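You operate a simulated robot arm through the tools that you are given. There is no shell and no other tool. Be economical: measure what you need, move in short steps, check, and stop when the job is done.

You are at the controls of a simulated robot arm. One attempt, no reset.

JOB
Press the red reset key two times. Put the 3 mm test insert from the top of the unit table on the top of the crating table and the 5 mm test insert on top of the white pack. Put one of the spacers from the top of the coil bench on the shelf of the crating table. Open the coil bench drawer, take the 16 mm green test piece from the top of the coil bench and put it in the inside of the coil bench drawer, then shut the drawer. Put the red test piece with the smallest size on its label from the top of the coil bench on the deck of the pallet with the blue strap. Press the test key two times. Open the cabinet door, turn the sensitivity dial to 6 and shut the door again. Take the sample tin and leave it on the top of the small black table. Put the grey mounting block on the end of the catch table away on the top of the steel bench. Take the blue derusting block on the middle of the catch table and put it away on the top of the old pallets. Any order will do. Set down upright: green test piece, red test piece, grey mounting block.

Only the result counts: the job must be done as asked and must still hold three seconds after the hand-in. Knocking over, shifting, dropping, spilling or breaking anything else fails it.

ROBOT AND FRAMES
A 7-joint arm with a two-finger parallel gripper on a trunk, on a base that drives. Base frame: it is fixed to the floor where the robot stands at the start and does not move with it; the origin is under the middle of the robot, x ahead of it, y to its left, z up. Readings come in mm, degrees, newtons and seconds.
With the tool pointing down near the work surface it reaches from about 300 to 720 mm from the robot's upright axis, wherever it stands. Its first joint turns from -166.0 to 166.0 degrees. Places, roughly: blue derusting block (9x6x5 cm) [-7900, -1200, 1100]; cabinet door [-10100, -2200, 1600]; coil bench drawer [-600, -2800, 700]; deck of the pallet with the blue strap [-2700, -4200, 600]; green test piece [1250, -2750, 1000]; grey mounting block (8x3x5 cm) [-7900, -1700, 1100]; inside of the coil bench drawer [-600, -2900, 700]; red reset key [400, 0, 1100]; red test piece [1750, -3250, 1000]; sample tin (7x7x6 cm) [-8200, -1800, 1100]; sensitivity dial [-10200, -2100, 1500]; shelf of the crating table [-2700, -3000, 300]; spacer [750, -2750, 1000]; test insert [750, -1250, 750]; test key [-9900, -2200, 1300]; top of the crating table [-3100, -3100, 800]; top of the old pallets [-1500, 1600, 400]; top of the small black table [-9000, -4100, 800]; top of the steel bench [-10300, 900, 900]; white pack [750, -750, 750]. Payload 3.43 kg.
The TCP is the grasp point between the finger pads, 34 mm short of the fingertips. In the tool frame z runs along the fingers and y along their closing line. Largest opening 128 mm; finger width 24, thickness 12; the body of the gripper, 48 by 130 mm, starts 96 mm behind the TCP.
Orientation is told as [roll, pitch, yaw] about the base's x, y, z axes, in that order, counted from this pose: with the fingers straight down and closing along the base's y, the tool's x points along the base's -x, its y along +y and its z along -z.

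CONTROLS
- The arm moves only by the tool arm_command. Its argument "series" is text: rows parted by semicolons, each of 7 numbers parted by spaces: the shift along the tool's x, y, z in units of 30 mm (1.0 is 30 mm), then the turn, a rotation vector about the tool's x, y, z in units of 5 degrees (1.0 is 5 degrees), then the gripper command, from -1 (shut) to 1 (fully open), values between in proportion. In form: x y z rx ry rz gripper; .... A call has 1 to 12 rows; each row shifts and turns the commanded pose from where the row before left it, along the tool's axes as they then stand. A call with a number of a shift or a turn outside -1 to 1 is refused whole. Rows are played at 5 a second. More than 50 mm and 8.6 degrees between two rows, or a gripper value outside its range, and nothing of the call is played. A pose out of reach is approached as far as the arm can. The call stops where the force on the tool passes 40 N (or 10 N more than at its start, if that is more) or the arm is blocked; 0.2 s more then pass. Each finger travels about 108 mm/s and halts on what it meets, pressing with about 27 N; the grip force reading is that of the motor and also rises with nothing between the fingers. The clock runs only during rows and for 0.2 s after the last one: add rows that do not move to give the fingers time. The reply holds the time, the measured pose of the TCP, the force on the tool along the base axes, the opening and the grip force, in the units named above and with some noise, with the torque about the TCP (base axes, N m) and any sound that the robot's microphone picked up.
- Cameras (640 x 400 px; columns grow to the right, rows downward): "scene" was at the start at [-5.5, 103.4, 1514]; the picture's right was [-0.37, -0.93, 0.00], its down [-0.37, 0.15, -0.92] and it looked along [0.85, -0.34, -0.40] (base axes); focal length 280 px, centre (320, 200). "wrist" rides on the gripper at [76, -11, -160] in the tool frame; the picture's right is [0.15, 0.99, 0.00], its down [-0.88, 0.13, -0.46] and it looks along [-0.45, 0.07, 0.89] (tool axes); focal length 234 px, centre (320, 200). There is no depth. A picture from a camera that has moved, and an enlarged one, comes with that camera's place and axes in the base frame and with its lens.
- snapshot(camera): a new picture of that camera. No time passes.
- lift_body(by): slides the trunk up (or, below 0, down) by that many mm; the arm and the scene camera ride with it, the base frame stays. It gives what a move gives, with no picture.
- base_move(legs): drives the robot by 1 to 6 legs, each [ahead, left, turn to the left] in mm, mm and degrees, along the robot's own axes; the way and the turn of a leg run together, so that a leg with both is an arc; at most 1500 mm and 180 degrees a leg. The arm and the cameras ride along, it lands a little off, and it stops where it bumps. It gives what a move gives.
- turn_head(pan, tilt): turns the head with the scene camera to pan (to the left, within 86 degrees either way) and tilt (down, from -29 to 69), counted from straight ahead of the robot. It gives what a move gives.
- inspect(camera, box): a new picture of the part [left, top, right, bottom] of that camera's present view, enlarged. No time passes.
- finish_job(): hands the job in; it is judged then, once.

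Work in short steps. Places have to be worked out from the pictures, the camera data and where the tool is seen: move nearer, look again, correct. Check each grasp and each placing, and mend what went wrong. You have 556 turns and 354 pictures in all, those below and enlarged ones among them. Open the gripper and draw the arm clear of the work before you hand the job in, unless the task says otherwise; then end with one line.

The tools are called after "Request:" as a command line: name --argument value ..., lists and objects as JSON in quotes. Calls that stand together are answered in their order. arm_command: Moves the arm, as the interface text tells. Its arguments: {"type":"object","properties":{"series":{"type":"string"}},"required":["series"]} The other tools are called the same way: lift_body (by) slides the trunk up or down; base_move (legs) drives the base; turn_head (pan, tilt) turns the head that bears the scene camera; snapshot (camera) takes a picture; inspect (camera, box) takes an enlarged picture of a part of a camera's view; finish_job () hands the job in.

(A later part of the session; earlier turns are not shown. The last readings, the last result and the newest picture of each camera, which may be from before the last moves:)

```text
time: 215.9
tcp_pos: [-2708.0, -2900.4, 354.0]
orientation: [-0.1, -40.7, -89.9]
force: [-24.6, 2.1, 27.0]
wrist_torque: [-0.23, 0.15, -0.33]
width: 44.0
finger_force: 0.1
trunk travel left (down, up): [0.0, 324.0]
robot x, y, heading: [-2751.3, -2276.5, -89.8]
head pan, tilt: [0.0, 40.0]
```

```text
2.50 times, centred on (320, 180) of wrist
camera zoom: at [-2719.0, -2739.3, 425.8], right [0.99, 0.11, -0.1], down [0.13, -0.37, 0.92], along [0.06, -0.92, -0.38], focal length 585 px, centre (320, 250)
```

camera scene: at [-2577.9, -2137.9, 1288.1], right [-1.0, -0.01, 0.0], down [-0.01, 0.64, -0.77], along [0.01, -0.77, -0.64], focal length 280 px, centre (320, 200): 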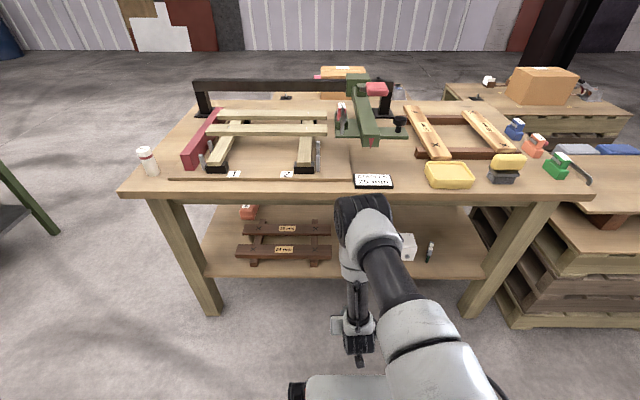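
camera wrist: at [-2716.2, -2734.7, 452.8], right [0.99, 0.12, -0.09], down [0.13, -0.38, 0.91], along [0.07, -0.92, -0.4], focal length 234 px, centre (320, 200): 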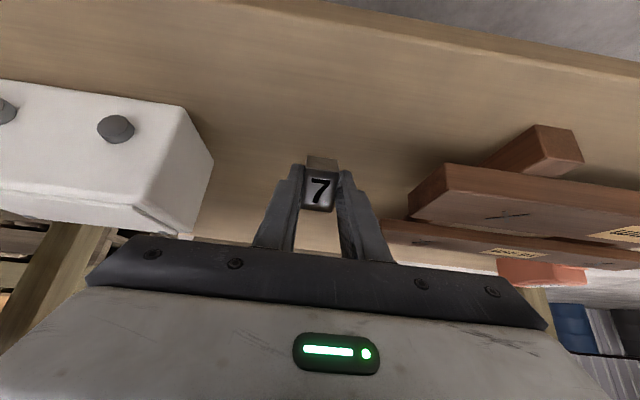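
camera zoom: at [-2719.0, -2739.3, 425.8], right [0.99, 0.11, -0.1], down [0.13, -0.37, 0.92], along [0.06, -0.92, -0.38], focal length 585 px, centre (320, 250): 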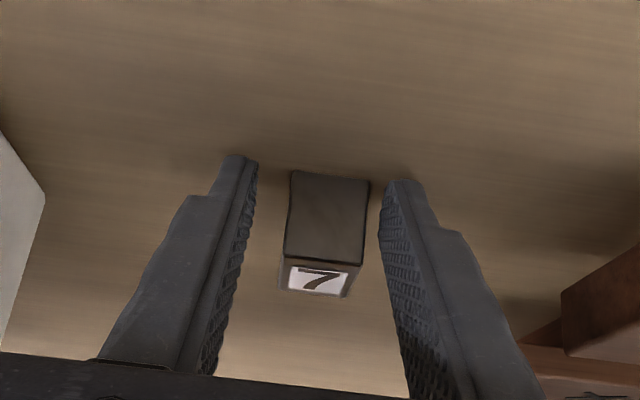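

The cube stands flat between the fingers. I lift a little first, then open wider and withdraw back along the tool axis.

Request:
arm_command --series "-0.13 0 -0.15 0 0 0 -0.2; 0 0 0 0 0 0 -0.1; -0.13 0 -0.15 0 0 0 0; 0 0 0 0 0 0 0.1; 0 0 0 0 0 0 0.2"

Request:
inspect --camera "wrist" --box '[200, 100, 440, 260]'

```text
time: 217.1
tcp_pos: [-2705.2, -2899.2, 363.4]
orientation: [0.0, -40.3, -90.0]
force: [-0.3, -0.2, -0.1]
wrist_torque: [0.01, 0.01, 0.0]
width: 76.7
finger_force: 0.0
trunk travel left (down, up): [0.0, 324.0]
robot x, y, heading: [-2751.0, -2272.1, -89.9]
head pan, tilt: [0.0, 40.0]
```

```text
2.50 times, centred on (320, 180) of wrist
camera zoom: at [-2716.4, -2738.8, 436.1], right [0.99, 0.11, -0.1], down [0.13, -0.37, 0.92], along [0.07, -0.92, -0.39], focal length 585 px, centre (320, 250)
```

zoom: 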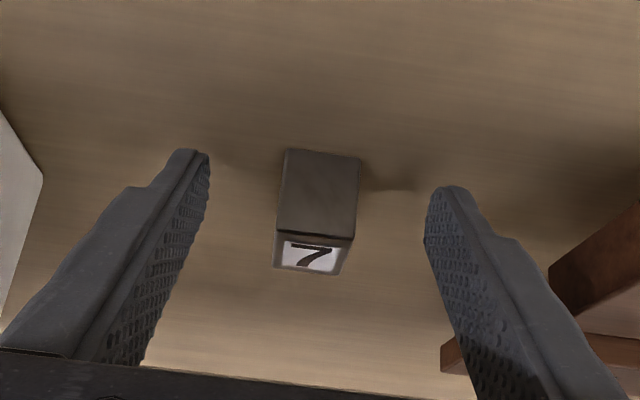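

Spacer placed. I drive straight back out, then restore the tool and trunk.

Request:
base_move --legs '[[-350, 0, 0]]'

Request:
lift_body --by 200

Request:
arm_command --series "0 0 -1 0 1 0 0; 0 0 -1 0 1 0 0; 0 0 -1 0 1 0 0; 0 0 -1 0 1 0 0; 0 0 -1 0 1 0 0; 0 0 -1 0 1 0 0; 0 0 -1 0 1 0 0; 0 0 -1 0 1 0 0; 0 0 -1 0 0 0 0; 0 0 -1 0 0 0 0; 0 0 -1 0 0 0 0; 0 0 -1 0 0 0 0"

Request:
snapshot --camera "scene"

```text
time: 219.4
tcp_pos: [-2704.8, -2548.6, 362.7]
orientation: [0.1, -40.4, -90.0]
force: [0.5, 0.1, -0.3]
wrist_torque: [-0.01, 0.01, -0.01]
width: 76.9
finger_force: 0.1
trunk travel left (down, up): [0.0, 324.0]
robot x, y, heading: [-2749.8, -1925.1, -89.9]
head pan, tilt: [0.0, 40.0]
```

```text
time: 221.6
tcp_pos: [-2705.5, -2547.9, 563.5]
orientation: [0.1, -40.4, -90.0]
force: [0.4, -0.6, 0.2]
wrist_torque: [0.03, 0.0, -0.02]
width: 76.9
finger_force: 0.0
trunk travel left (down, up): [-200.0, 124.0]
robot x, y, heading: [-2750.0, -1919.4, -90.1]
head pan, tilt: [0.0, 40.0]
```

```text
time: 224.2
tcp_pos: [-2705.1, -2453.7, 900.0]
orientation: [0.0, -0.5, -90.0]
force: [-0.4, 0.0, 0.0]
wrist_torque: [0.05, 0.0, 0.02]
width: 63.9
finger_force: 0.1
trunk travel left (down, up): [-200.0, 124.0]
robot x, y, heading: [-2750.7, -1920.5, -90.0]
head pan, tilt: [0.0, 40.0]
```

```text
288 pictures are left
camera scene: at [-2611.3, -1920.5, 1488.4], right [-1.0, 0.0, 0.0], down [0.0, 0.64, -0.77], along [0.0, -0.77, -0.64], focal length 280 px, centre (320, 200)
```

scene: 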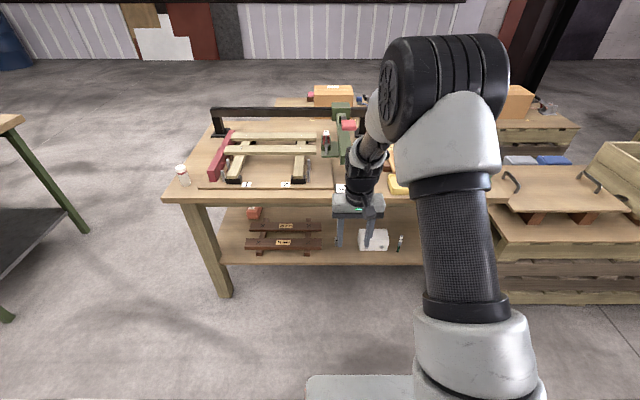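

Next: the coil bench drawer. I drive in front of it.

Request:
base_move --legs '[[0, 1060, 0], [0, 1060, 0]]'

Request:
snapshot --camera "scene"

Request:
snapshot --camera "wrist"

```text
time: 244.7
tcp_pos: [-580.7, -2443.4, 899.5]
orientation: [0.0, -0.4, -89.1]
force: [-0.2, -0.2, 0.1]
wrist_torque: [0.02, 0.03, 0.03]
width: 63.8
finger_force: 0.0
trunk travel left (down, up): [-200.0, 124.0]
robot x, y, heading: [-637.2, -1911.6, -89.1]
head pan, tilt: [0.0, 40.0]
```

```text
287 pictures are left
camera scene: at [-496.7, -1908.2, 1488.4], right [-1.0, -0.02, 0.0], down [-0.01, 0.64, -0.77], along [0.01, -0.77, -0.64], focal length 280 px, centre (320, 200)
```

scene: 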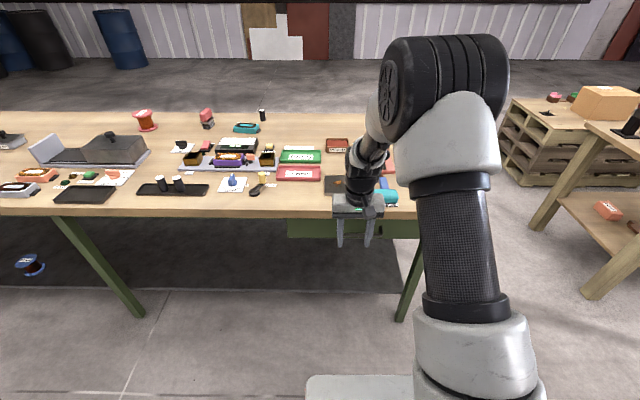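

```text
286 pictures are left
camera wrist: at [-594.9, -2367.4, 1059.1], right [0.99, 0.16, 0.0], down [0.15, -0.87, 0.46], along [0.07, -0.46, -0.89], focal length 234 px, centre (320, 200)
```

wrist: 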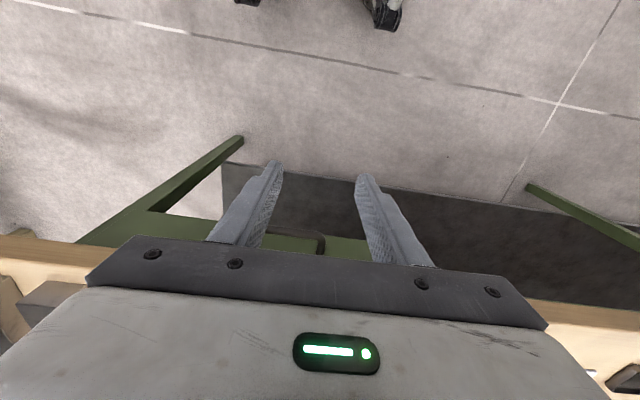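

I back off a bit, lower the trunk and point the tool forward to see and grip the drawer's bar handle.

Request:
base_move --legs '[[-200, 0, -0.9]]'

Request:
lift_body --by -150

Request:
arm_command --series "-1 0 0 0 0 0 0; -1 0 0 0 0 0 0; -1 0 0 0 0 0 0; 0 0 0 0 -1 0 0; 0 0 0 0 -1 0 0; 0 0 0 0 -1 0 0; 0 0 0 0 -1 0 0; 0 0 0 0 -1 0 0; 0 0 0 0 -1 0 0; 0 0 0 0 -1 0 0; 0 0 0 0 -1 0 0; 0 0 0 0 -1 0 0"

Request:
arm_command --series "0 0 0 0 -1 0 0; 0 0 0 0 -1 0 0; 0 0 0 0 -1 0 0; 0 0 0 0 -1 0 0; 0 0 0 0 -1 0 0; 0 0 0 0 -1 0 0; 0 0 0 0 -1 0 0; 0 0 0 0 -1 0 0; 0 0 0 0 -1 0 0"

Request:
snapshot --camera "wrist"

Request:
snapshot --camera "scene"

```text
time: 246.3
tcp_pos: [-592.1, -2248.5, 899.0]
orientation: [0.0, -0.4, -90.1]
force: [0.4, 0.1, -0.3]
wrist_torque: [0.01, 0.0, -0.02]
width: 63.9
finger_force: 0.1
trunk travel left (down, up): [-200.0, 124.0]
robot x, y, heading: [-637.4, -1718.7, -90.2]
head pan, tilt: [0.0, 40.0]
```

```text
time: 248.1
tcp_pos: [-592.5, -2246.6, 750.2]
orientation: [0.0, -0.4, -90.1]
force: [1.1, 0.4, 0.4]
wrist_torque: [0.0, 0.02, 0.01]
width: 64.3
finger_force: 0.1
trunk travel left (down, up): [-50.0, 274.0]
robot x, y, heading: [-638.4, -1713.8, -90.1]
head pan, tilt: [0.0, 40.0]
```

```text
time: 250.7
tcp_pos: [-593.3, -2338.6, 750.9]
orientation: [0.1, -45.6, -90.2]
force: [1.1, -0.6, 0.4]
wrist_torque: [0.01, 0.02, 0.01]
width: 64.0
finger_force: 0.0
trunk travel left (down, up): [-50.0, 274.0]
robot x, y, heading: [-636.5, -1716.8, -90.1]
head pan, tilt: [0.0, 40.0]
```

```text
time: 252.7
tcp_pos: [-591.8, -2338.5, 751.1]
orientation: [-178.5, -89.4, 88.4]
force: [0.6, -0.3, 0.7]
wrist_torque: [0.02, -0.03, -0.03]
width: 64.2
finger_force: 0.2
trunk travel left (down, up): [-50.0, 274.0]
robot x, y, heading: [-639.9, -1717.7, -90.0]
head pan, tilt: [0.0, 40.0]
```

```text
285 pictures are left
camera wrist: at [-604.1, -2179.4, 673.7], right [0.99, 0.0, -0.15], down [0.13, 0.46, 0.88], along [0.07, -0.89, 0.46], focal length 234 px, centre (320, 200)
```

wrist: 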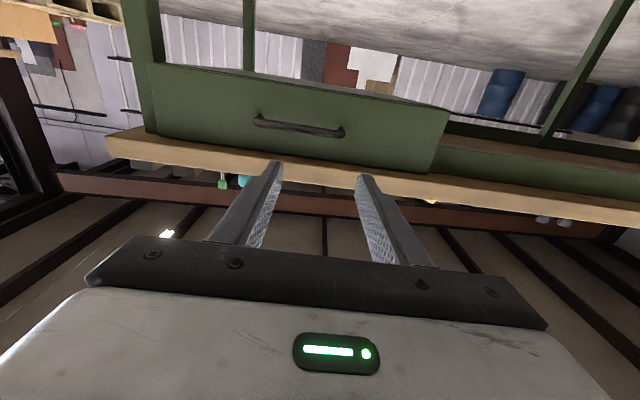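

```text
284 pictures are left
camera scene: at [-498.1, -1714.0, 1338.4], right [-1.0, 0.0, 0.0], down [0.0, 0.64, -0.77], along [0.0, -0.77, -0.64], focal length 280 px, centre (320, 200)
```

scene: 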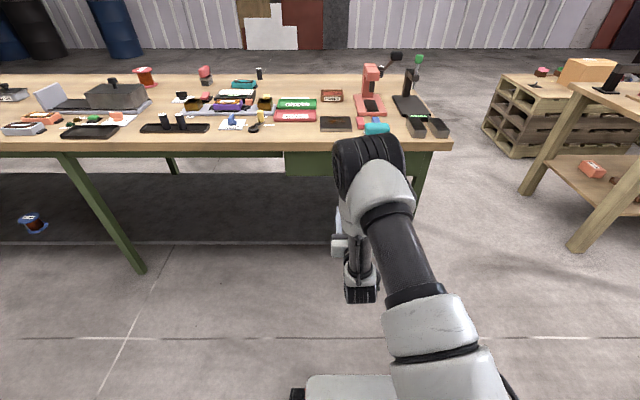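

The bar handle's centre is about [-628, -2600, 756], horizontal. I roll the gripper 90° so that it closes vertically.

Request:
arm_command --series "0 0 0 0 0 1 0; 0 0 0 0 0 1 0; 0 0 0 0 0 1 0; 0 0 0 0 0 1 0; 0 0 0 0 0 1 0; 0 0 0 0 0 1 0; 0 0 0 0 0 1 0; 0 0 0 0 0 1 0; 0 0 0 0 0 1 0; 0 0 0 0 0 1 0; 0 0 0 0 0 1 0; 0 0 0 0 0 1 0"

Request:
arm_command --series "0 0 0 0 0 1 0; 0 0 0 0 0 1 0; 0 0 0 0 0 1 0; 0 0 0 0 0 1 0; 0 0 0 0 0 1 0; 0 0 0 0 0 1 0; -1 0 0 0 0 0 0; -0.2 0.17 0 0 0 0 0; 0 0 0 0 0 0 0"

Request:
snapshot --camera "wrist"

```text
time: 255.2
tcp_pos: [-593.6, -2338.1, 750.0]
orientation: [90.5, -29.8, 179.7]
force: [0.4, 0.3, 0.1]
wrist_torque: [-0.01, 0.01, 0.01]
width: 63.9
finger_force: 0.1
trunk travel left (down, up): [-50.0, 274.0]
robot x, y, heading: [-635.3, -1713.9, -90.0]
head pan, tilt: [0.0, 40.0]
```

```text
time: 257.2
tcp_pos: [-627.7, -2339.2, 755.8]
orientation: [90.4, 0.0, 180.0]
force: [0.3, 0.8, -0.9]
wrist_torque: [0.01, -0.01, -0.02]
width: 64.0
finger_force: 0.1
trunk travel left (down, up): [-50.0, 274.0]
robot x, y, heading: [-638.4, -1718.1, -90.0]
head pan, tilt: [0.0, 40.0]
```

```text
283 pictures are left
camera wrist: at [-552.6, -2179.5, 743.8], right [0.15, 0.01, 0.99], down [-0.88, 0.46, 0.13], along [-0.45, -0.89, 0.07], focal length 234 px, centre (320, 200)
```

wrist: 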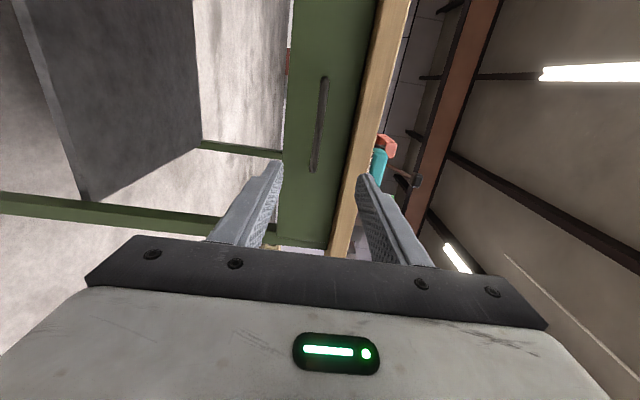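

Handle at z≈755, x≈-620, matching the TCP. I drive ahead 190 mm and check.

Request:
base_move --legs '[[190, 0, 0]]'

Request:
snapshot --camera "wrist"

```text
time: 258.8
tcp_pos: [-627.5, -2530.3, 755.3]
orientation: [90.5, 0.0, -180.1]
force: [0.0, 1.1, -0.2]
wrist_torque: [-0.02, 0.0, 0.03]
width: 64.2
finger_force: 0.0
trunk travel left (down, up): [-50.0, 274.0]
robot x, y, heading: [-636.1, -1909.7, -90.2]
head pan, tilt: [0.0, 40.0]
```

```text
282 pictures are left
camera wrist: at [-552.2, -2371.3, 743.8], right [0.15, 0.01, 0.99], down [-0.88, 0.46, 0.13], along [-0.45, -0.89, 0.07], focal length 234 px, centre (320, 200)
```

wrist: 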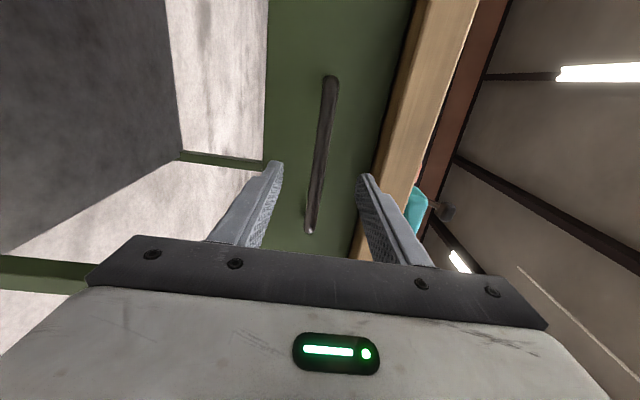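

Handle bar confirmed at y≈-2600, z≈754. I advance 55 mm and close on it.

Request:
arm_command --series "0 0 1 0 0 0 0; 0 0 0.7 0 0 0 0; 0 0 0 0 0 0 0; 0 0 0 0 0 0 -1; 0 0 0 0 0 0 -1; 0 0 0 0 0 0 -1"

Request:
snapshot --camera "wrist"

```text
time: 260.2
tcp_pos: [-629.0, -2580.1, 755.1]
orientation: [90.1, 0.0, -180.0]
force: [0.5, -0.3, -9.2]
wrist_torque: [0.05, 0.03, -0.06]
width: 13.6
finger_force: 45.2
trunk travel left (down, up): [-50.0, 274.0]
robot x, y, heading: [-637.1, -1906.5, -90.2]
head pan, tilt: [0.0, 40.0]
```

```text
281 pictures are left
camera wrist: at [-552.7, -2421.9, 743.7], right [0.15, 0.0, 0.99], down [-0.88, 0.46, 0.13], along [-0.45, -0.89, 0.07], focal length 234 px, centre (320, 200)
```

wrist: 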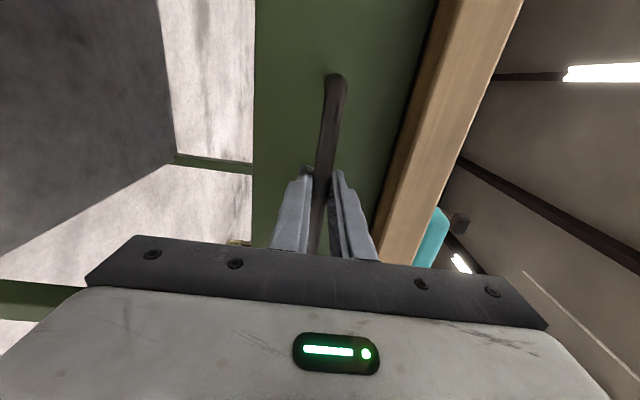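

Handle gripped. I pull the drawer by driving back.

Request:
base_move --legs '[[-220, 0, 0]]'

Request:
snapshot --camera "scene"

```text
time: 261.9
tcp_pos: [-628.6, -2365.7, 754.4]
orientation: [90.2, 0.0, -180.0]
force: [2.0, -0.5, -18.8]
wrist_torque: [0.15, 0.0, -0.16]
width: 13.8
finger_force: 44.9
trunk travel left (down, up): [-50.0, 274.0]
robot x, y, heading: [-635.4, -1696.2, -90.2]
head pan, tilt: [0.0, 40.0]
```

```text
280 pictures are left
camera scene: at [-498.0, -1691.4, 1338.3], right [-1.0, 0.0, 0.0], down [0.0, 0.64, -0.77], along [0.0, -0.77, -0.64], focal length 280 px, centre (320, 200)
```

scene: 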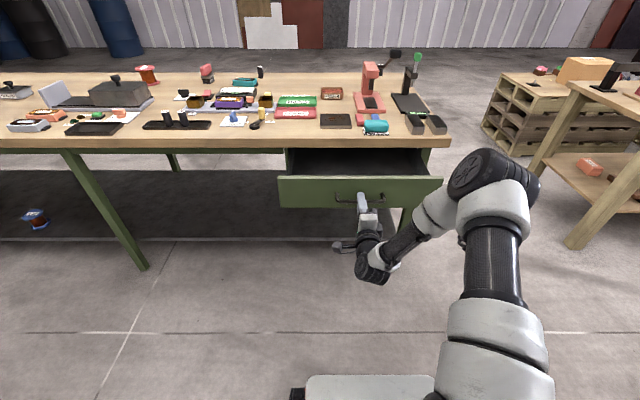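

The drawer is open about 215 mm. I release the handle and back away.

Request:
arm_command --series "0 0 0 0 0 0 -0.4; 0 0 0 0 0 0 0; 0 0 0 0 0 0 0; 0 0 0 0 0 0 0"

Request:
base_move --legs '[[-200, 0, 0]]'

Request:
inspect --camera "scene" --box '[220, 100, 480, 260]'

```text
time: 262.9
tcp_pos: [-626.7, -2365.4, 756.9]
orientation: [90.3, 0.0, -179.9]
force: [-0.7, 0.8, 0.8]
wrist_torque: [0.05, -0.02, -0.02]
width: 64.0
finger_force: 0.1
trunk travel left (down, up): [-50.0, 274.0]
robot x, y, heading: [-636.8, -1691.7, -90.1]
head pan, tilt: [0.0, 40.0]
```

```text
time: 264.5
tcp_pos: [-627.0, -2163.6, 756.4]
orientation: [90.3, -0.1, -179.8]
force: [-0.6, 0.1, -1.5]
wrist_torque: [0.0, -0.02, -0.01]
width: 64.1
finger_force: 0.1
trunk travel left (down, up): [-50.0, 274.0]
robot x, y, heading: [-636.0, -1489.5, -89.9]
head pan, tilt: [0.0, 40.0]
```

```text
2.46 times, centred on (350, 180) of scene
camera zoom: at [-498.3, -1488.5, 1338.4], right [-1.0, 0.0, 0.0], down [0.0, 0.64, -0.77], along [0.0, -0.77, -0.64], focal length 690 px, centre (246, 249)
```

zoom: 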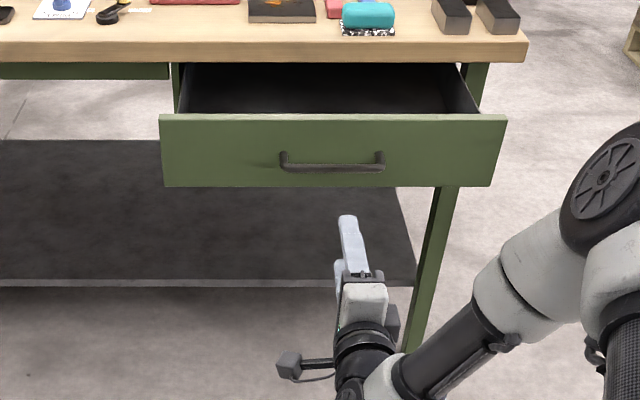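

Now I restore the tool to pointing down and raise the trunk.

Request:
arm_command --series "0 0 0 0 0 -1 0; 0 0 0 0 0 -1 0; 0 0 0 0 0 -1 0; 0 0 0 0 0 -1 0; 0 0 0 0 0 -1 0; 0 0 0 0 0 -1 0; 0 0 0 0 0 -1 0; 0 0 0 0 0 -1 0; 0 0 0 0 0 -1 0; 0 0 0 0 0 -1 0; 0 0 0 0 0 -1 0; 0 0 0 0 0 -1 0"

Request:
arm_command --series "0 0 0 0 0 -1 0; 0 0 0 0 0 -1 0; 0 0 0 0 0 -1 0; 0 0 0 0 0 -1 0; 0 0 0 0 0 -1 0; 0 0 0 0 0 -1 0; 0 0 0 0 1 0 0; 0 0 0 0 1 0 0; 0 0 0 0 1 0 0; 0 0 0 0 1 0 0; 0 0 0 0 1 0 0; 0 0 0 0 1 0 0"

Request:
arm_command --series "0 0 0 0 1 0 0; 0 0 0 0 1 0 0; 0 0 0 0 1 0 0; 0 0 0 0 1 0 0; 0 0 0 0 1 0 0; 0 0 0 0 1 0 0; 0 0 0 0 1 0 0; 0 0 0 0 1 0 0; 0 0 0 0 1 0 0; 0 0 0 0 1 0 0; 0 0 0 0 1 0 0; 0 0 0 0 1 0 0"

Request:
lift_body --by 150

Request:
arm_command --series "1 0 -1 0 0 0 0; 1 0 -1 0 0 0 0; 1 0 -1 0 0 0 0; 1 0 -1 0 0 0 0; 0 0 -1 0 0 0 0; 0 0 -1 0 0 0 0; 0 0 -1 0 0 0 0; 0 0 -1 0 0 0 0; 0 0 -1 0 0 0 0"

Request:
base_move --legs '[[420, 0, 0], [0, 1450, 0]]'

```text
time: 267.1
tcp_pos: [-625.7, -2164.2, 755.9]
orientation: [90.6, -60.2, 179.7]
force: [0.4, 0.4, -0.4]
wrist_torque: [-0.02, -0.04, 0.0]
width: 64.1
finger_force: 0.1
trunk travel left (down, up): [-50.0, 274.0]
robot x, y, heading: [-638.7, -1492.1, -90.0]
head pan, tilt: [0.0, 40.0]
```

```text
time: 269.7
tcp_pos: [-625.7, -2164.5, 756.8]
orientation: [0.0, -60.2, -89.8]
force: [-0.4, 0.8, -0.1]
wrist_torque: [0.0, -0.02, -0.03]
width: 64.0
finger_force: 0.0
trunk travel left (down, up): [-50.0, 274.0]
robot x, y, heading: [-635.2, -1490.6, -90.0]
head pan, tilt: [0.0, 40.0]
```

```text
time: 272.3
tcp_pos: [-625.2, -2164.5, 756.5]
orientation: [0.0, -0.2, -89.9]
force: [0.0, -0.1, -0.1]
wrist_torque: [0.0, -0.01, 0.02]
width: 64.1
finger_force: 0.0
trunk travel left (down, up): [-50.0, 274.0]
robot x, y, heading: [-636.5, -1489.7, -89.9]
head pan, tilt: [0.0, 40.0]
```

```text
time: 274.0
tcp_pos: [-626.5, -2164.7, 905.8]
orientation: [0.1, -0.4, -89.7]
force: [0.2, 0.0, 0.0]
wrist_torque: [-0.01, -0.01, 0.0]
width: 63.9
finger_force: 0.0
trunk travel left (down, up): [-200.0, 124.0]
robot x, y, heading: [-633.9, -1490.3, -89.9]
head pan, tilt: [0.0, 40.0]
```

```text
time: 276.0
tcp_pos: [-626.7, -2044.1, 1174.2]
orientation: [0.0, -0.3, -89.8]
force: [0.2, -0.5, 0.3]
wrist_torque: [-0.04, 0.02, 0.02]
width: 63.7
finger_force: 0.0
trunk travel left (down, up): [-200.0, 124.0]
robot x, y, heading: [-635.6, -1490.4, -90.1]
head pan, tilt: [0.0, 40.0]
```

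```text
time: 292.2
tcp_pos: [812.5, -2462.3, 1173.8]
orientation: [0.0, -0.3, -89.8]
force: [0.0, -0.1, -0.8]
wrist_torque: [0.03, 0.03, 0.01]
width: 64.1
finger_force: 0.1
trunk travel left (down, up): [-200.0, 124.0]
robot x, y, heading: [799.4, -1910.3, -89.7]
head pan, tilt: [0.0, 40.0]
```

The green 16 mm piece works out at about [1107, -2741]. I move the base in front of it.

Request:
base_move --legs '[[205, 290, -0.3]]'

Request:
arm_command --series "0 0 1 0 0 0 0.1; 0 0 1 0 0 0 0.1; 0 0 1 0 0 0 0.1; 0 0 0 0 0 0 0.1"

Request:
snapshot --camera "wrist"

Request:
snapshot --camera "scene"

```text
time: 295.6
tcp_pos: [1092.6, -2668.2, 1173.3]
orientation: [0.0, -0.3, -90.5]
force: [0.2, 0.3, -0.6]
wrist_torque: [0.03, 0.03, -0.01]
width: 64.0
finger_force: 0.0
trunk travel left (down, up): [-200.0, 124.0]
robot x, y, heading: [1088.8, -2116.0, -90.4]
head pan, tilt: [0.0, 40.0]
```

```text
time: 296.6
tcp_pos: [1091.5, -2668.0, 1083.4]
orientation: [0.0, -0.4, -90.5]
force: [-0.1, 0.4, -0.3]
wrist_torque: [-0.02, 0.02, -0.02]
width: 70.5
finger_force: 0.1
trunk travel left (down, up): [-200.0, 124.0]
robot x, y, heading: [1088.1, -2111.7, -90.4]
head pan, tilt: [0.0, 40.0]
```

```text
278 pictures are left
camera wrist: at [1081.0, -2591.6, 1243.0], right [0.99, 0.14, 0.0], down [0.12, -0.88, 0.46], along [0.06, -0.46, -0.89], focal length 234 px, centre (320, 200)
```

wrist: 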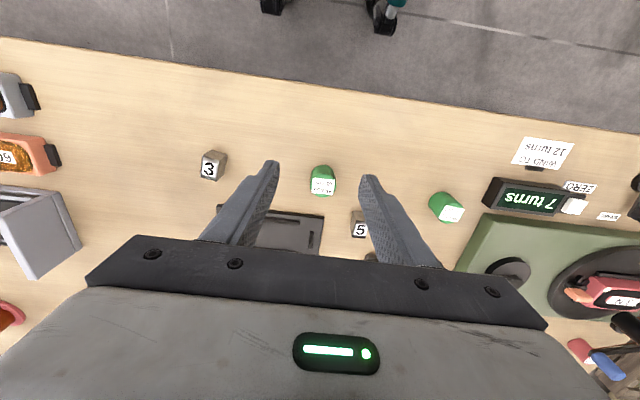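

```text
277 pictures are left
camera scene: at [1227.4, -2114.3, 1488.4], right [-1.0, 0.01, 0.0], down [0.01, 0.64, -0.77], along [-0.01, -0.77, -0.64], focal length 280 px, centre (320, 200)
```

scene: 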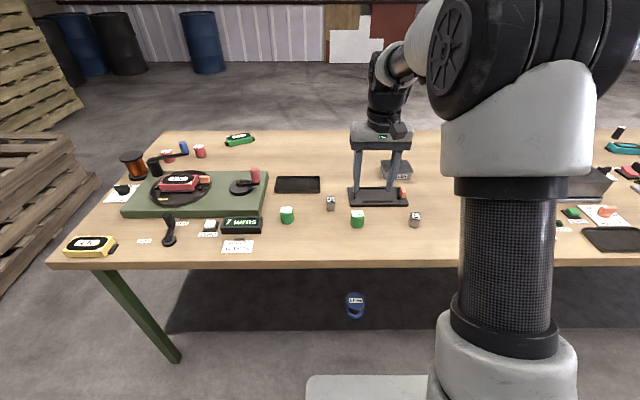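

Green 16 at [1103, -2739]. I move above it and check again.

Request:
arm_command --series "-1 0.2 0 0 0 0 0.35; -1 0.18 0.5 0 0 0 0.35; -0.37 0 1 0 0 0 0.35; 0 0 1 0 0 0 0.35; 0 0 1 0 0 0 0.35; 0 0 0 0 0 0 0.35"

Request:
snapshot --camera "wrist"

```text
time: 298.0
tcp_pos: [1103.0, -2740.6, 976.6]
orientation: [0.0, -0.3, -90.6]
force: [0.5, 0.0, -0.4]
wrist_torque: [-0.02, -0.02, 0.03]
width: 86.8
finger_force: 0.2
trunk travel left (down, up): [-200.0, 124.0]
robot x, y, heading: [1091.9, -2116.1, -90.4]
head pan, tilt: [0.0, 40.0]
```

```text
276 pictures are left
camera wrist: at [1092.5, -2664.9, 1137.6], right [0.99, 0.14, 0.0], down [0.12, -0.88, 0.46], along [0.06, -0.46, -0.89], focal length 234 px, centre (320, 200)
```

wrist: 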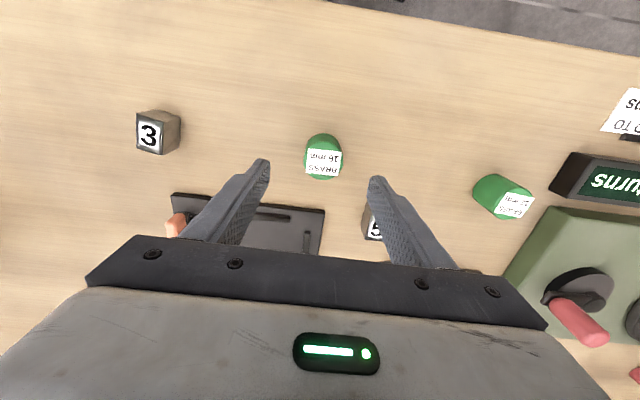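

Aligned. Lower and grasp.

Request:
arm_command --series "0 0 1 0 0 0 0.2; 0 0 1 0 0 0 0.2; 0 0 0.25 0 0 0 0.2; 0 0 0 0 0 0 -1; 0 0 0 0 0 0 -1; 0 0 0 0 0 0 -1"

Request:
inspect --camera "wrist" --box '[200, 100, 440, 260]'

```text
time: 299.4
tcp_pos: [1104.3, -2741.2, 911.2]
orientation: [0.0, -0.3, -90.4]
force: [-0.6, -0.8, -0.1]
wrist_torque: [-0.01, -0.01, 0.01]
width: 40.8
finger_force: 27.1
trunk travel left (down, up): [-200.0, 124.0]
robot x, y, heading: [1087.2, -2112.0, -90.4]
head pan, tilt: [0.0, 40.0]
```

```text
2.50 times, centred on (320, 180) of wrist
camera zoom: at [1093.8, -2664.2, 1070.2], right [0.99, 0.14, 0.0], down [0.12, -0.88, 0.46], along [0.06, -0.46, -0.89], focal length 585 px, centre (320, 250)
```

zoom: 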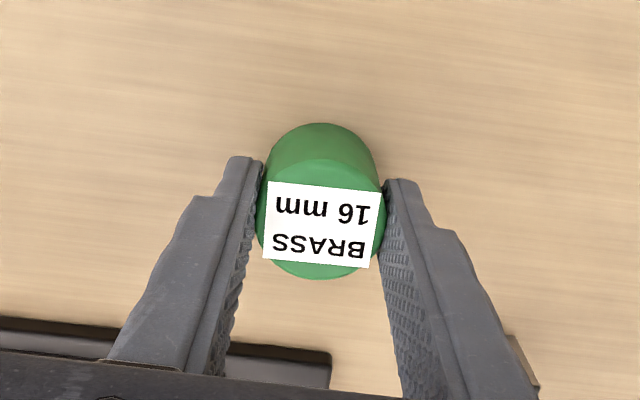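

Held (41 mm). Lift, retract and drive back to the drawer.

Request:
arm_command --series "0 0 -1 0 0 0 -1; 0 0 -1 0 0 0 -1; 0 0 -1 0 0 0 -1; 0 0 -1 0 0 0 -1; 0 0 -1 0 0 0 -1; 0 0 -1 0 0 0 -1; 0 0 -1 0 0 0 -1; 0 0 -1 0 0 0 -1; 1 0 0 0 0 0 -1; 1 0 0 0 0 0 -1; 1 0 0 0 0 0 -1; 1 0 0 0 0 0 -1"

Request:
base_move --legs '[[-250, 0, 0.4], [0, -850, 0], [0, -850, 0]]'

Request:
turn_head --pan 0 --tilt 50

Request:
snapshot --camera "scene"

Request:
snapshot --camera "wrist"

```text
time: 302.0
tcp_pos: [1105.9, -2616.6, 1152.0]
orientation: [0.0, -0.3, -90.5]
force: [0.3, -0.1, -1.0]
wrist_torque: [0.01, -0.03, -0.01]
width: 40.5
finger_force: 27.0
trunk travel left (down, up): [-200.0, 124.0]
robot x, y, heading: [1088.5, -2117.2, -90.7]
head pan, tilt: [0.0, 40.0]
```

```text
time: 303.8
tcp_pos: [1113.4, -2384.9, 1152.4]
orientation: [0.1, -0.3, -89.9]
force: [1.4, 0.7, 0.8]
wrist_torque: [-0.02, 0.02, 0.03]
width: 40.5
finger_force: 27.3
trunk travel left (down, up): [-200.0, 124.0]
robot x, y, heading: [1094.4, -1880.4, -90.0]
head pan, tilt: [0.0, 40.0]
stopped in leg 1: the robot was blocked; the commanded pose is now the measured one
```

```text
time: 304.5
tcp_pos: [1114.2, -2386.3, 1153.5]
orientation: [0.0, -0.3, -89.9]
force: [0.0, 0.0, -1.1]
wrist_torque: [0.04, 0.01, -0.01]
width: 40.3
finger_force: 27.0
trunk travel left (down, up): [-200.0, 124.0]
robot x, y, heading: [1089.1, -1882.0, -90.0]
head pan, tilt: [0.0, 50.0]
```

```text
274 pictures are left
camera scene: at [1230.3, -1872.6, 1474.3], right [-1.0, 0.0, 0.0], down [0.0, 0.77, -0.64], along [0.0, -0.64, -0.77], focal length 280 px, centre (320, 200)
```

scene: 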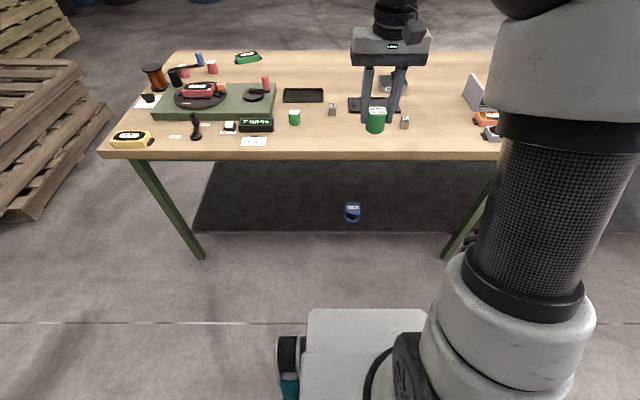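

```text
273 pictures are left
camera wrist: at [1101.5, -2309.4, 1312.9], right [0.99, 0.15, 0.0], down [0.13, -0.88, 0.46], along [0.07, -0.46, -0.89], focal length 234 px, centre (320, 200)
```

wrist: 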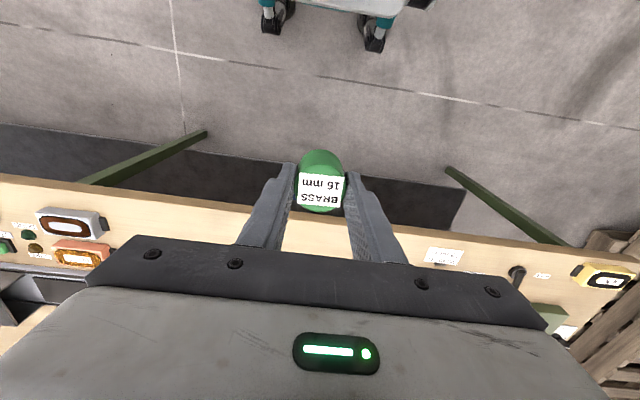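

The base was blocked backing up - it may have touched the unit table. I move ahead slightly and look right-rear to check.

Request:
base_move --legs '[[60, 0, 0]]'

Request:
turn_head --pan -86 --tilt 40

Request:
snapshot --camera "scene"

Request:
turn_head --pan 86 --tilt 40

Request:
snapshot --camera "scene"

```text
time: 305.5
tcp_pos: [1114.5, -2446.1, 1153.9]
orientation: [-0.1, -0.3, -89.8]
force: [0.1, 0.3, -0.6]
wrist_torque: [0.0, 0.0, -0.01]
width: 40.6
finger_force: 27.0
trunk travel left (down, up): [-200.0, 124.0]
robot x, y, heading: [1089.6, -1942.8, -90.0]
head pan, tilt: [0.0, 50.0]
```

```text
time: 307.1
tcp_pos: [1114.0, -2445.6, 1153.6]
orientation: [0.1, -0.3, -89.8]
force: [0.1, -0.3, -0.6]
wrist_torque: [0.02, 0.01, 0.02]
width: 40.8
finger_force: 26.7
trunk travel left (down, up): [-200.0, 124.0]
robot x, y, heading: [1091.3, -1942.5, -89.8]
head pan, tilt: [-85.9, 40.0]
```

```text
272 pictures are left
camera scene: at [1145.5, -1861.7, 1488.4], right [-0.07, 1.0, 0.0], down [0.64, 0.05, -0.77], along [-0.76, -0.06, -0.64], focal length 280 px, centre (320, 200)
```

scene: 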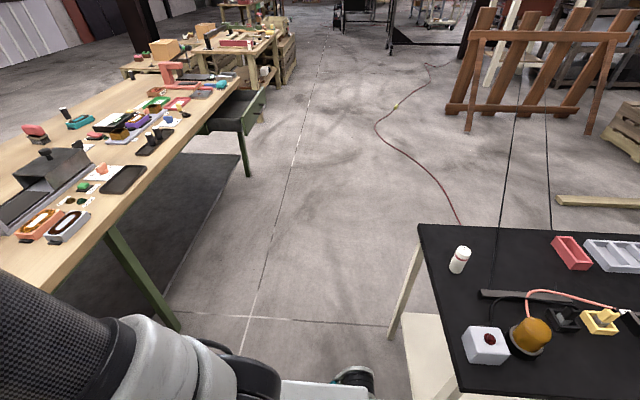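

```text
time: 309.7
tcp_pos: [1113.5, -2445.4, 1153.5]
orientation: [0.0, -0.3, -89.8]
force: [0.0, -0.2, -1.3]
wrist_torque: [0.03, 0.0, 0.04]
width: 40.3
finger_force: 27.1
trunk travel left (down, up): [-200.0, 124.0]
robot x, y, heading: [1092.9, -1942.6, -89.9]
head pan, tilt: [85.9, 40.0]
```

```text
271 pictures are left
camera scene: at [1315.1, -1861.2, 1488.4], right [-0.07, -1.0, 0.0], down [-0.64, 0.04, -0.77], along [0.76, -0.05, -0.64], focal length 280 px, centre (320, 200)
```

scene: 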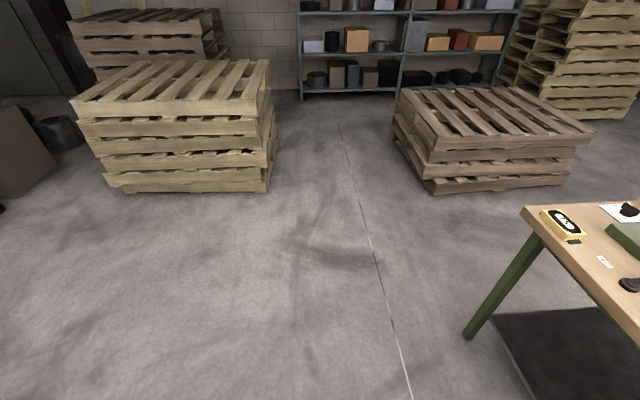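

The table and its contents are fine; the base's rear just reaches farther than I assumed. I go a little ahead and then sideways to the drawer.

Request:
base_move --legs '[[20, 0, 0], [0, -860, 0], [0, -860, 0]]'

Request:
turn_head --pan 0 --tilt 50

Request:
snapshot --camera "scene"

Request:
snapshot --camera "wrist"

```text
time: 327.0
tcp_pos: [-615.0, -2470.1, 1152.8]
orientation: [-0.1, -0.3, -89.9]
force: [-0.7, -0.1, -0.4]
wrist_torque: [0.01, 0.01, -0.02]
width: 40.4
finger_force: 26.9
trunk travel left (down, up): [-200.0, 124.0]
robot x, y, heading: [-632.0, -1968.0, -89.9]
head pan, tilt: [85.9, 40.0]
```

```text
time: 328.6
tcp_pos: [-615.0, -2469.9, 1153.3]
orientation: [0.0, -0.3, -89.9]
force: [-0.2, -0.1, 0.4]
wrist_torque: [-0.02, 0.01, 0.0]
width: 40.5
finger_force: 27.1
trunk travel left (down, up): [-200.0, 124.0]
robot x, y, heading: [-637.1, -1964.5, -89.8]
head pan, tilt: [0.0, 50.0]
```

```text
270 pictures are left
camera scene: at [-498.0, -1956.8, 1474.2], right [-1.0, 0.0, 0.0], down [0.0, 0.77, -0.64], along [0.0, -0.64, -0.77], focal length 280 px, centre (320, 200)
```

scene: 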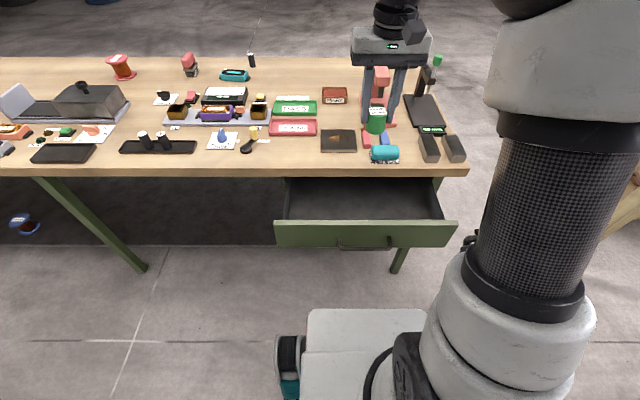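

```text
269 pictures are left
camera wrist: at [-627.1, -2393.6, 1312.9], right [0.99, 0.15, 0.0], down [0.13, -0.88, 0.46], along [0.07, -0.46, -0.89], focal length 234 px, centre (320, 200)
```

wrist: 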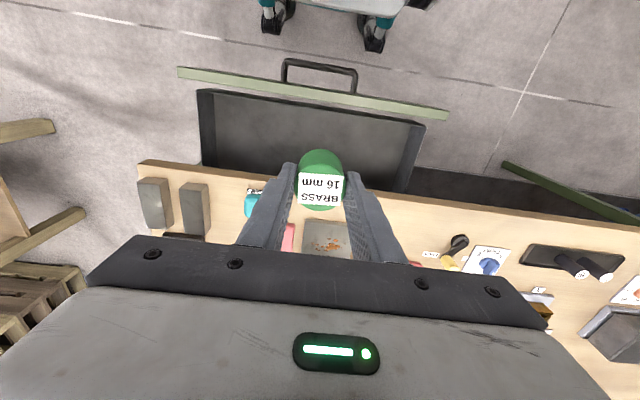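

The drawer is empty and accessible. I lower the green piece into it, around (-628, -2490).

Request:
arm_command --series "-0.67 -0.43 0 0 0 0 -1; 0 0 1 0 0 0 -1; 0 0 1 0 0 0 -1; 0 0 1 0 0 0 -1; 0 0 1 0 0 0 -1; 0 0 1 0 0 0 -1; 0 0 1 0 0 0 -1; 0 0 1 0 0 0 -1; 0 0 1 0 0 0 -1; 0 0 0 0 0 0 -1"

Request:
snapshot --camera "wrist"

Request:
inspect --camera "scene" --box '[260, 90, 480, 260]'

```text
time: 330.8
tcp_pos: [-628.0, -2491.8, 912.8]
orientation: [0.0, -0.3, -89.9]
force: [0.2, 1.0, -0.6]
wrist_torque: [0.05, 0.0, -0.02]
width: 40.3
finger_force: 27.2
trunk travel left (down, up): [-200.0, 124.0]
robot x, y, heading: [-636.4, -1966.8, -89.8]
head pan, tilt: [0.0, 50.0]
```

```text
268 pictures are left
camera wrist: at [-639.6, -2415.5, 1072.6], right [0.99, 0.15, 0.0], down [0.13, -0.88, 0.46], along [0.07, -0.46, -0.89], focal length 234 px, centre (320, 200)
```

wrist: 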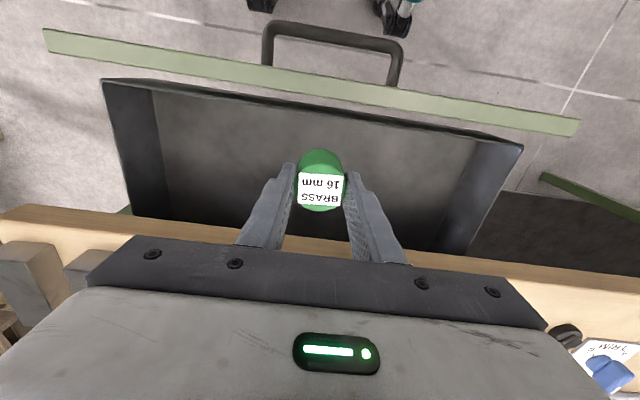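

```text
2.35 times, centred on (370, 175) of scene
camera zoom: at [-498.1, -1957.0, 1474.2], right [-1.0, 0.0, 0.0], down [0.0, 0.77, -0.64], along [0.0, -0.64, -0.77], focal length 659 px, centre (202, 259)
```

zoom: 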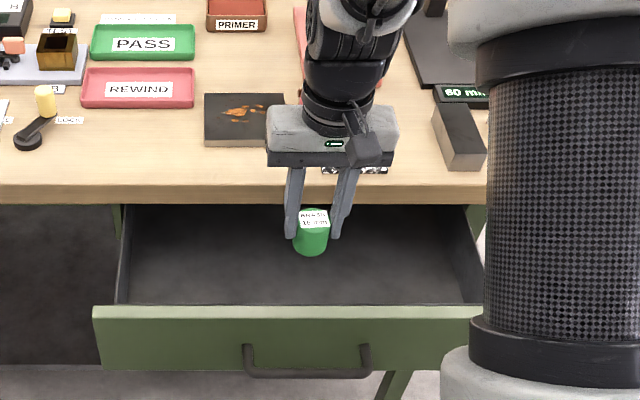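

Plenty of room. I continue lowering, then feel for the drawer floor.

Request:
arm_command --series "0 0 1 0 0 0 -1; 0 0 1 0 0 0 -1; 0 0 1 0 0 0 -1; 0 0 1 0 0 0 -1; 0 0 0.5 0 0 0 -1; 0 0 0.3 0 0 0 -1; 0 0 0.2 0 0 0 -1; 0 0 0 0 0 0 -1"

```text
time: 332.6
tcp_pos: [-628.0, -2493.8, 764.1]
orientation: [0.0, -0.5, -89.9]
force: [-1.1, -0.9, 14.0]
wrist_torque: [0.09, 0.01, -0.05]
width: 40.3
finger_force: 27.4
trunk travel left (down, up): [-200.0, 124.0]
robot x, y, heading: [-637.8, -1968.2, -89.9]
head pan, tilt: [0.0, 50.0]
```

Contact (14 N). Release and lift straight out.

Request:
arm_command --series "0 0 -0.04 0 0 0 -1; 0 0 0 0 0 0 -0.3; 0 0 0 0 0 0 -0.1; 0 0 0 0 0 0 0.1; 0 0 -0.5 0 0 0 0.1; 0 0 -1 0 0 0 0.1; 0 0 -1 0 0 0 0.1; 0 0 -1 0 0 0 0.1; 0 0 -1 0 0 0 0.1; 0 0 -1 0 0 0 0.1; 0 0 -1 0 0 0 0.1; 0 0 -1 0 0 0 0.1"

Request:
snapshot --camera "wrist"

```text
time: 335.2
tcp_pos: [-629.6, -2493.0, 989.4]
orientation: [0.0, -0.3, -89.9]
force: [0.2, 0.1, 0.5]
wrist_torque: [0.01, -0.03, 0.0]
width: 70.5
finger_force: 0.0
trunk travel left (down, up): [-200.0, 124.0]
robot x, y, heading: [-639.5, -1969.4, -90.0]
head pan, tilt: [0.0, 50.0]
```

```text
266 pictures are left
camera wrist: at [-640.7, -2416.3, 1149.0], right [0.99, 0.15, 0.0], down [0.13, -0.88, 0.46], along [0.07, -0.46, -0.89], focal length 234 px, centre (320, 200)
```

wrist: 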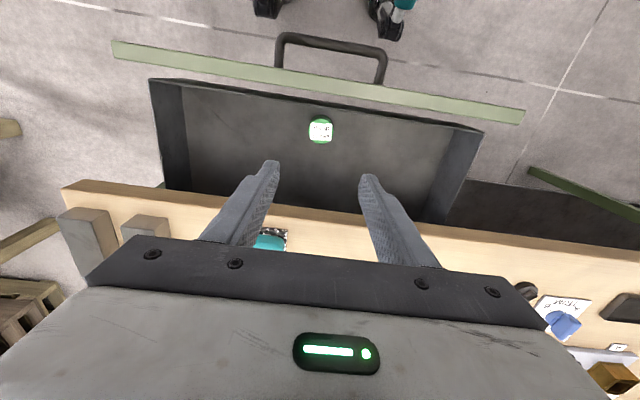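

The green piece stands in the drawer. I back off, point the closed fingers forward and line up with the drawer panel above the handle.

Request:
base_move --legs '[[-260, 0, 0]]'

Request:
lift_body --by -150

Request:
arm_command --series "-1 0 0 0 0 0 -1; -1 0 0 0 0 0 -1; -1 0 0 0 0 0 -1; 0 0 0 0 -1 0 -1; 0 0 0 0 -1 0 -1; 0 0 0 0 -1 0 -1; 0 0 0 0 -1 0 -1; 0 0 0 0 -1 0 -1; 0 0 0 0 -1 0 -1; 0 0 0 0 -1 0 -1; 0 0 0 0 -1 0 -1; 0 0 0 0 -1 0 -1"

Request:
arm_command --series "0 0 0 0 -1 0 -1; 0 0 0 0 -1 0 -1; 0 0 0 0 -1 0 -1; 0 0 0 0 -1 0 -1; 0 0 0 0 -1 0 -1; 0 0 0 0 -1 0 -1; 0 0 0 0 -1 0 -1; 0 0 0 0 -1 0 -1; 0 0 0 0 -1 0 -1; 1 0 0 0 0 0 -1; 0.8 0 0 0 0 0 -1"

Request:
snapshot --camera "wrist"

```text
time: 337.1
tcp_pos: [-631.3, -2229.0, 988.7]
orientation: [0.0, -0.4, -90.1]
force: [0.1, -0.3, -0.5]
wrist_torque: [0.0, -0.03, -0.01]
width: 70.2
finger_force: 0.1
trunk travel left (down, up): [-200.0, 124.0]
robot x, y, heading: [-635.9, -1707.5, -89.8]
head pan, tilt: [0.0, 50.0]
```

```text
time: 338.9
tcp_pos: [-630.3, -2228.6, 839.3]
orientation: [0.0, -0.3, -90.0]
force: [-1.0, 0.0, 0.3]
wrist_torque: [0.04, -0.01, 0.01]
width: 70.5
finger_force: 0.1
trunk travel left (down, up): [-50.0, 274.0]
robot x, y, heading: [-640.1, -1705.7, -90.1]
head pan, tilt: [0.0, 50.0]
```

```text
time: 341.5
tcp_pos: [-630.1, -2319.2, 839.6]
orientation: [-0.2, -45.4, -90.0]
force: [-0.4, 0.2, 0.3]
wrist_torque: [-0.01, 0.02, 0.02]
width: 0.1
finger_force: 26.7
trunk travel left (down, up): [-50.0, 274.0]
robot x, y, heading: [-637.1, -1704.3, -90.0]
head pan, tilt: [0.0, 50.0]
```

```text
time: 343.9
tcp_pos: [-631.0, -2318.5, 786.2]
orientation: [-177.4, -89.6, 87.4]
force: [1.0, 0.1, 0.3]
wrist_torque: [0.01, 0.01, -0.05]
width: 0.2
finger_force: 27.0
trunk travel left (down, up): [-50.0, 274.0]
robot x, y, heading: [-637.9, -1704.0, -90.1]
head pan, tilt: [0.0, 50.0]
```

```text
265 pictures are left
camera wrist: at [-641.4, -2160.3, 709.1], right [0.99, 0.0, -0.15], down [0.13, 0.46, 0.88], along [0.07, -0.89, 0.46], focal length 234 px, centre (320, 200)
```

wrist: 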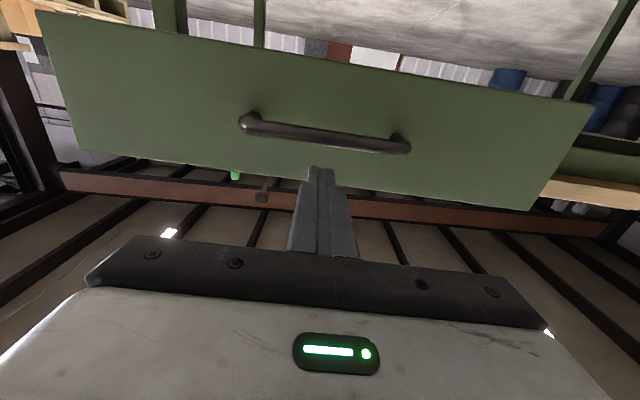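

The fingertips line up between bar and panel top. I push the drawer in gently in stages.

Request:
base_move --legs '[[120, 0, 0]]'

Request:
base_move --legs '[[110, 0, 0]]'

Request:
snapshot --camera "wrist"

```text
time: 345.1
tcp_pos: [-630.5, -2441.0, 786.1]
orientation: [-175.1, -89.6, 85.1]
force: [-0.4, 0.6, 0.9]
wrist_torque: [-0.02, 0.03, 0.03]
width: 0.0
finger_force: 27.0
trunk travel left (down, up): [-50.0, 274.0]
robot x, y, heading: [-635.6, -1824.4, -90.1]
head pan, tilt: [0.0, 50.0]
```

```text
time: 346.3
tcp_pos: [-631.9, -2552.4, 785.8]
orientation: [-174.6, -89.7, 84.3]
force: [0.7, 0.2, 0.2]
wrist_torque: [0.01, 0.01, 0.03]
width: 0.0
finger_force: 26.8
trunk travel left (down, up): [-50.0, 274.0]
robot x, y, heading: [-636.5, -1940.0, -90.5]
head pan, tilt: [0.0, 50.0]
```

```text
264 pictures are left
camera wrist: at [-643.7, -2393.9, 709.2], right [0.99, -0.01, -0.15], down [0.13, 0.46, 0.88], along [0.06, -0.89, 0.46], focal length 234 px, centre (320, 200)
```

wrist: 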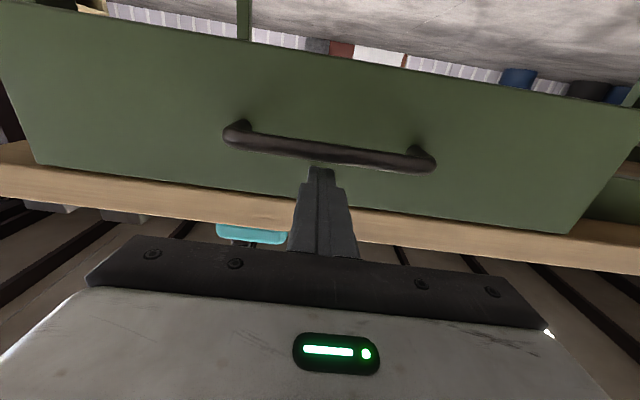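

Nearly shut. I push the rest with the arm until it stops.

Request:
arm_command --series "0 0 0.5 0 0 0 -1; 0 0 0.5 0 0 0 -1; 0 0 0.5 0 0 0 -1; 0 0 0.3 0 0 0 -1; 0 0 0.3 0 0 0 -1; 0 0 0.3 0 0 0 -1; 0 0 0.3 0 0 0 -1; 0 0 0.3 0 0 0 -1"

Request:
snapshot --camera "wrist"

```text
time: 347.2
tcp_pos: [-631.9, -2594.2, 784.3]
orientation: [-173.9, -89.8, 83.7]
force: [0.5, 23.1, 11.6]
wrist_torque: [-0.14, -0.04, 0.07]
width: 0.0
finger_force: 27.4
trunk travel left (down, up): [-50.0, 274.0]
robot x, y, heading: [-637.8, -1937.3, -90.4]
head pan, tilt: [0.0, 50.0]
stopped in row 4: the force on the tool passed its limit at 53 N (the readings are from after the stop); the commanded pose is now the measured one
```

```text
263 pictures are left
camera wrist: at [-644.0, -2434.8, 708.5], right [0.99, 0.0, -0.15], down [0.13, 0.46, 0.88], along [0.06, -0.89, 0.45], focal length 234 px, centre (320, 200)
```

wrist: 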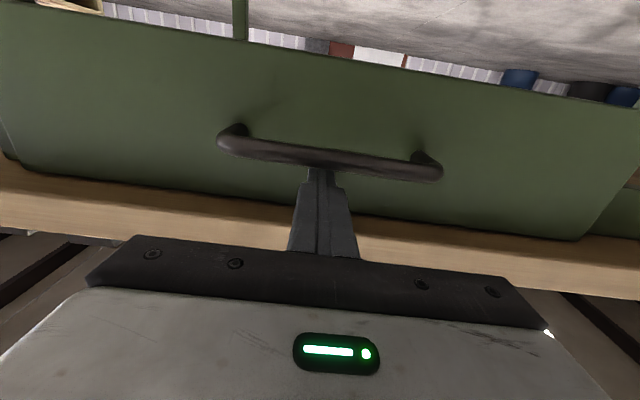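

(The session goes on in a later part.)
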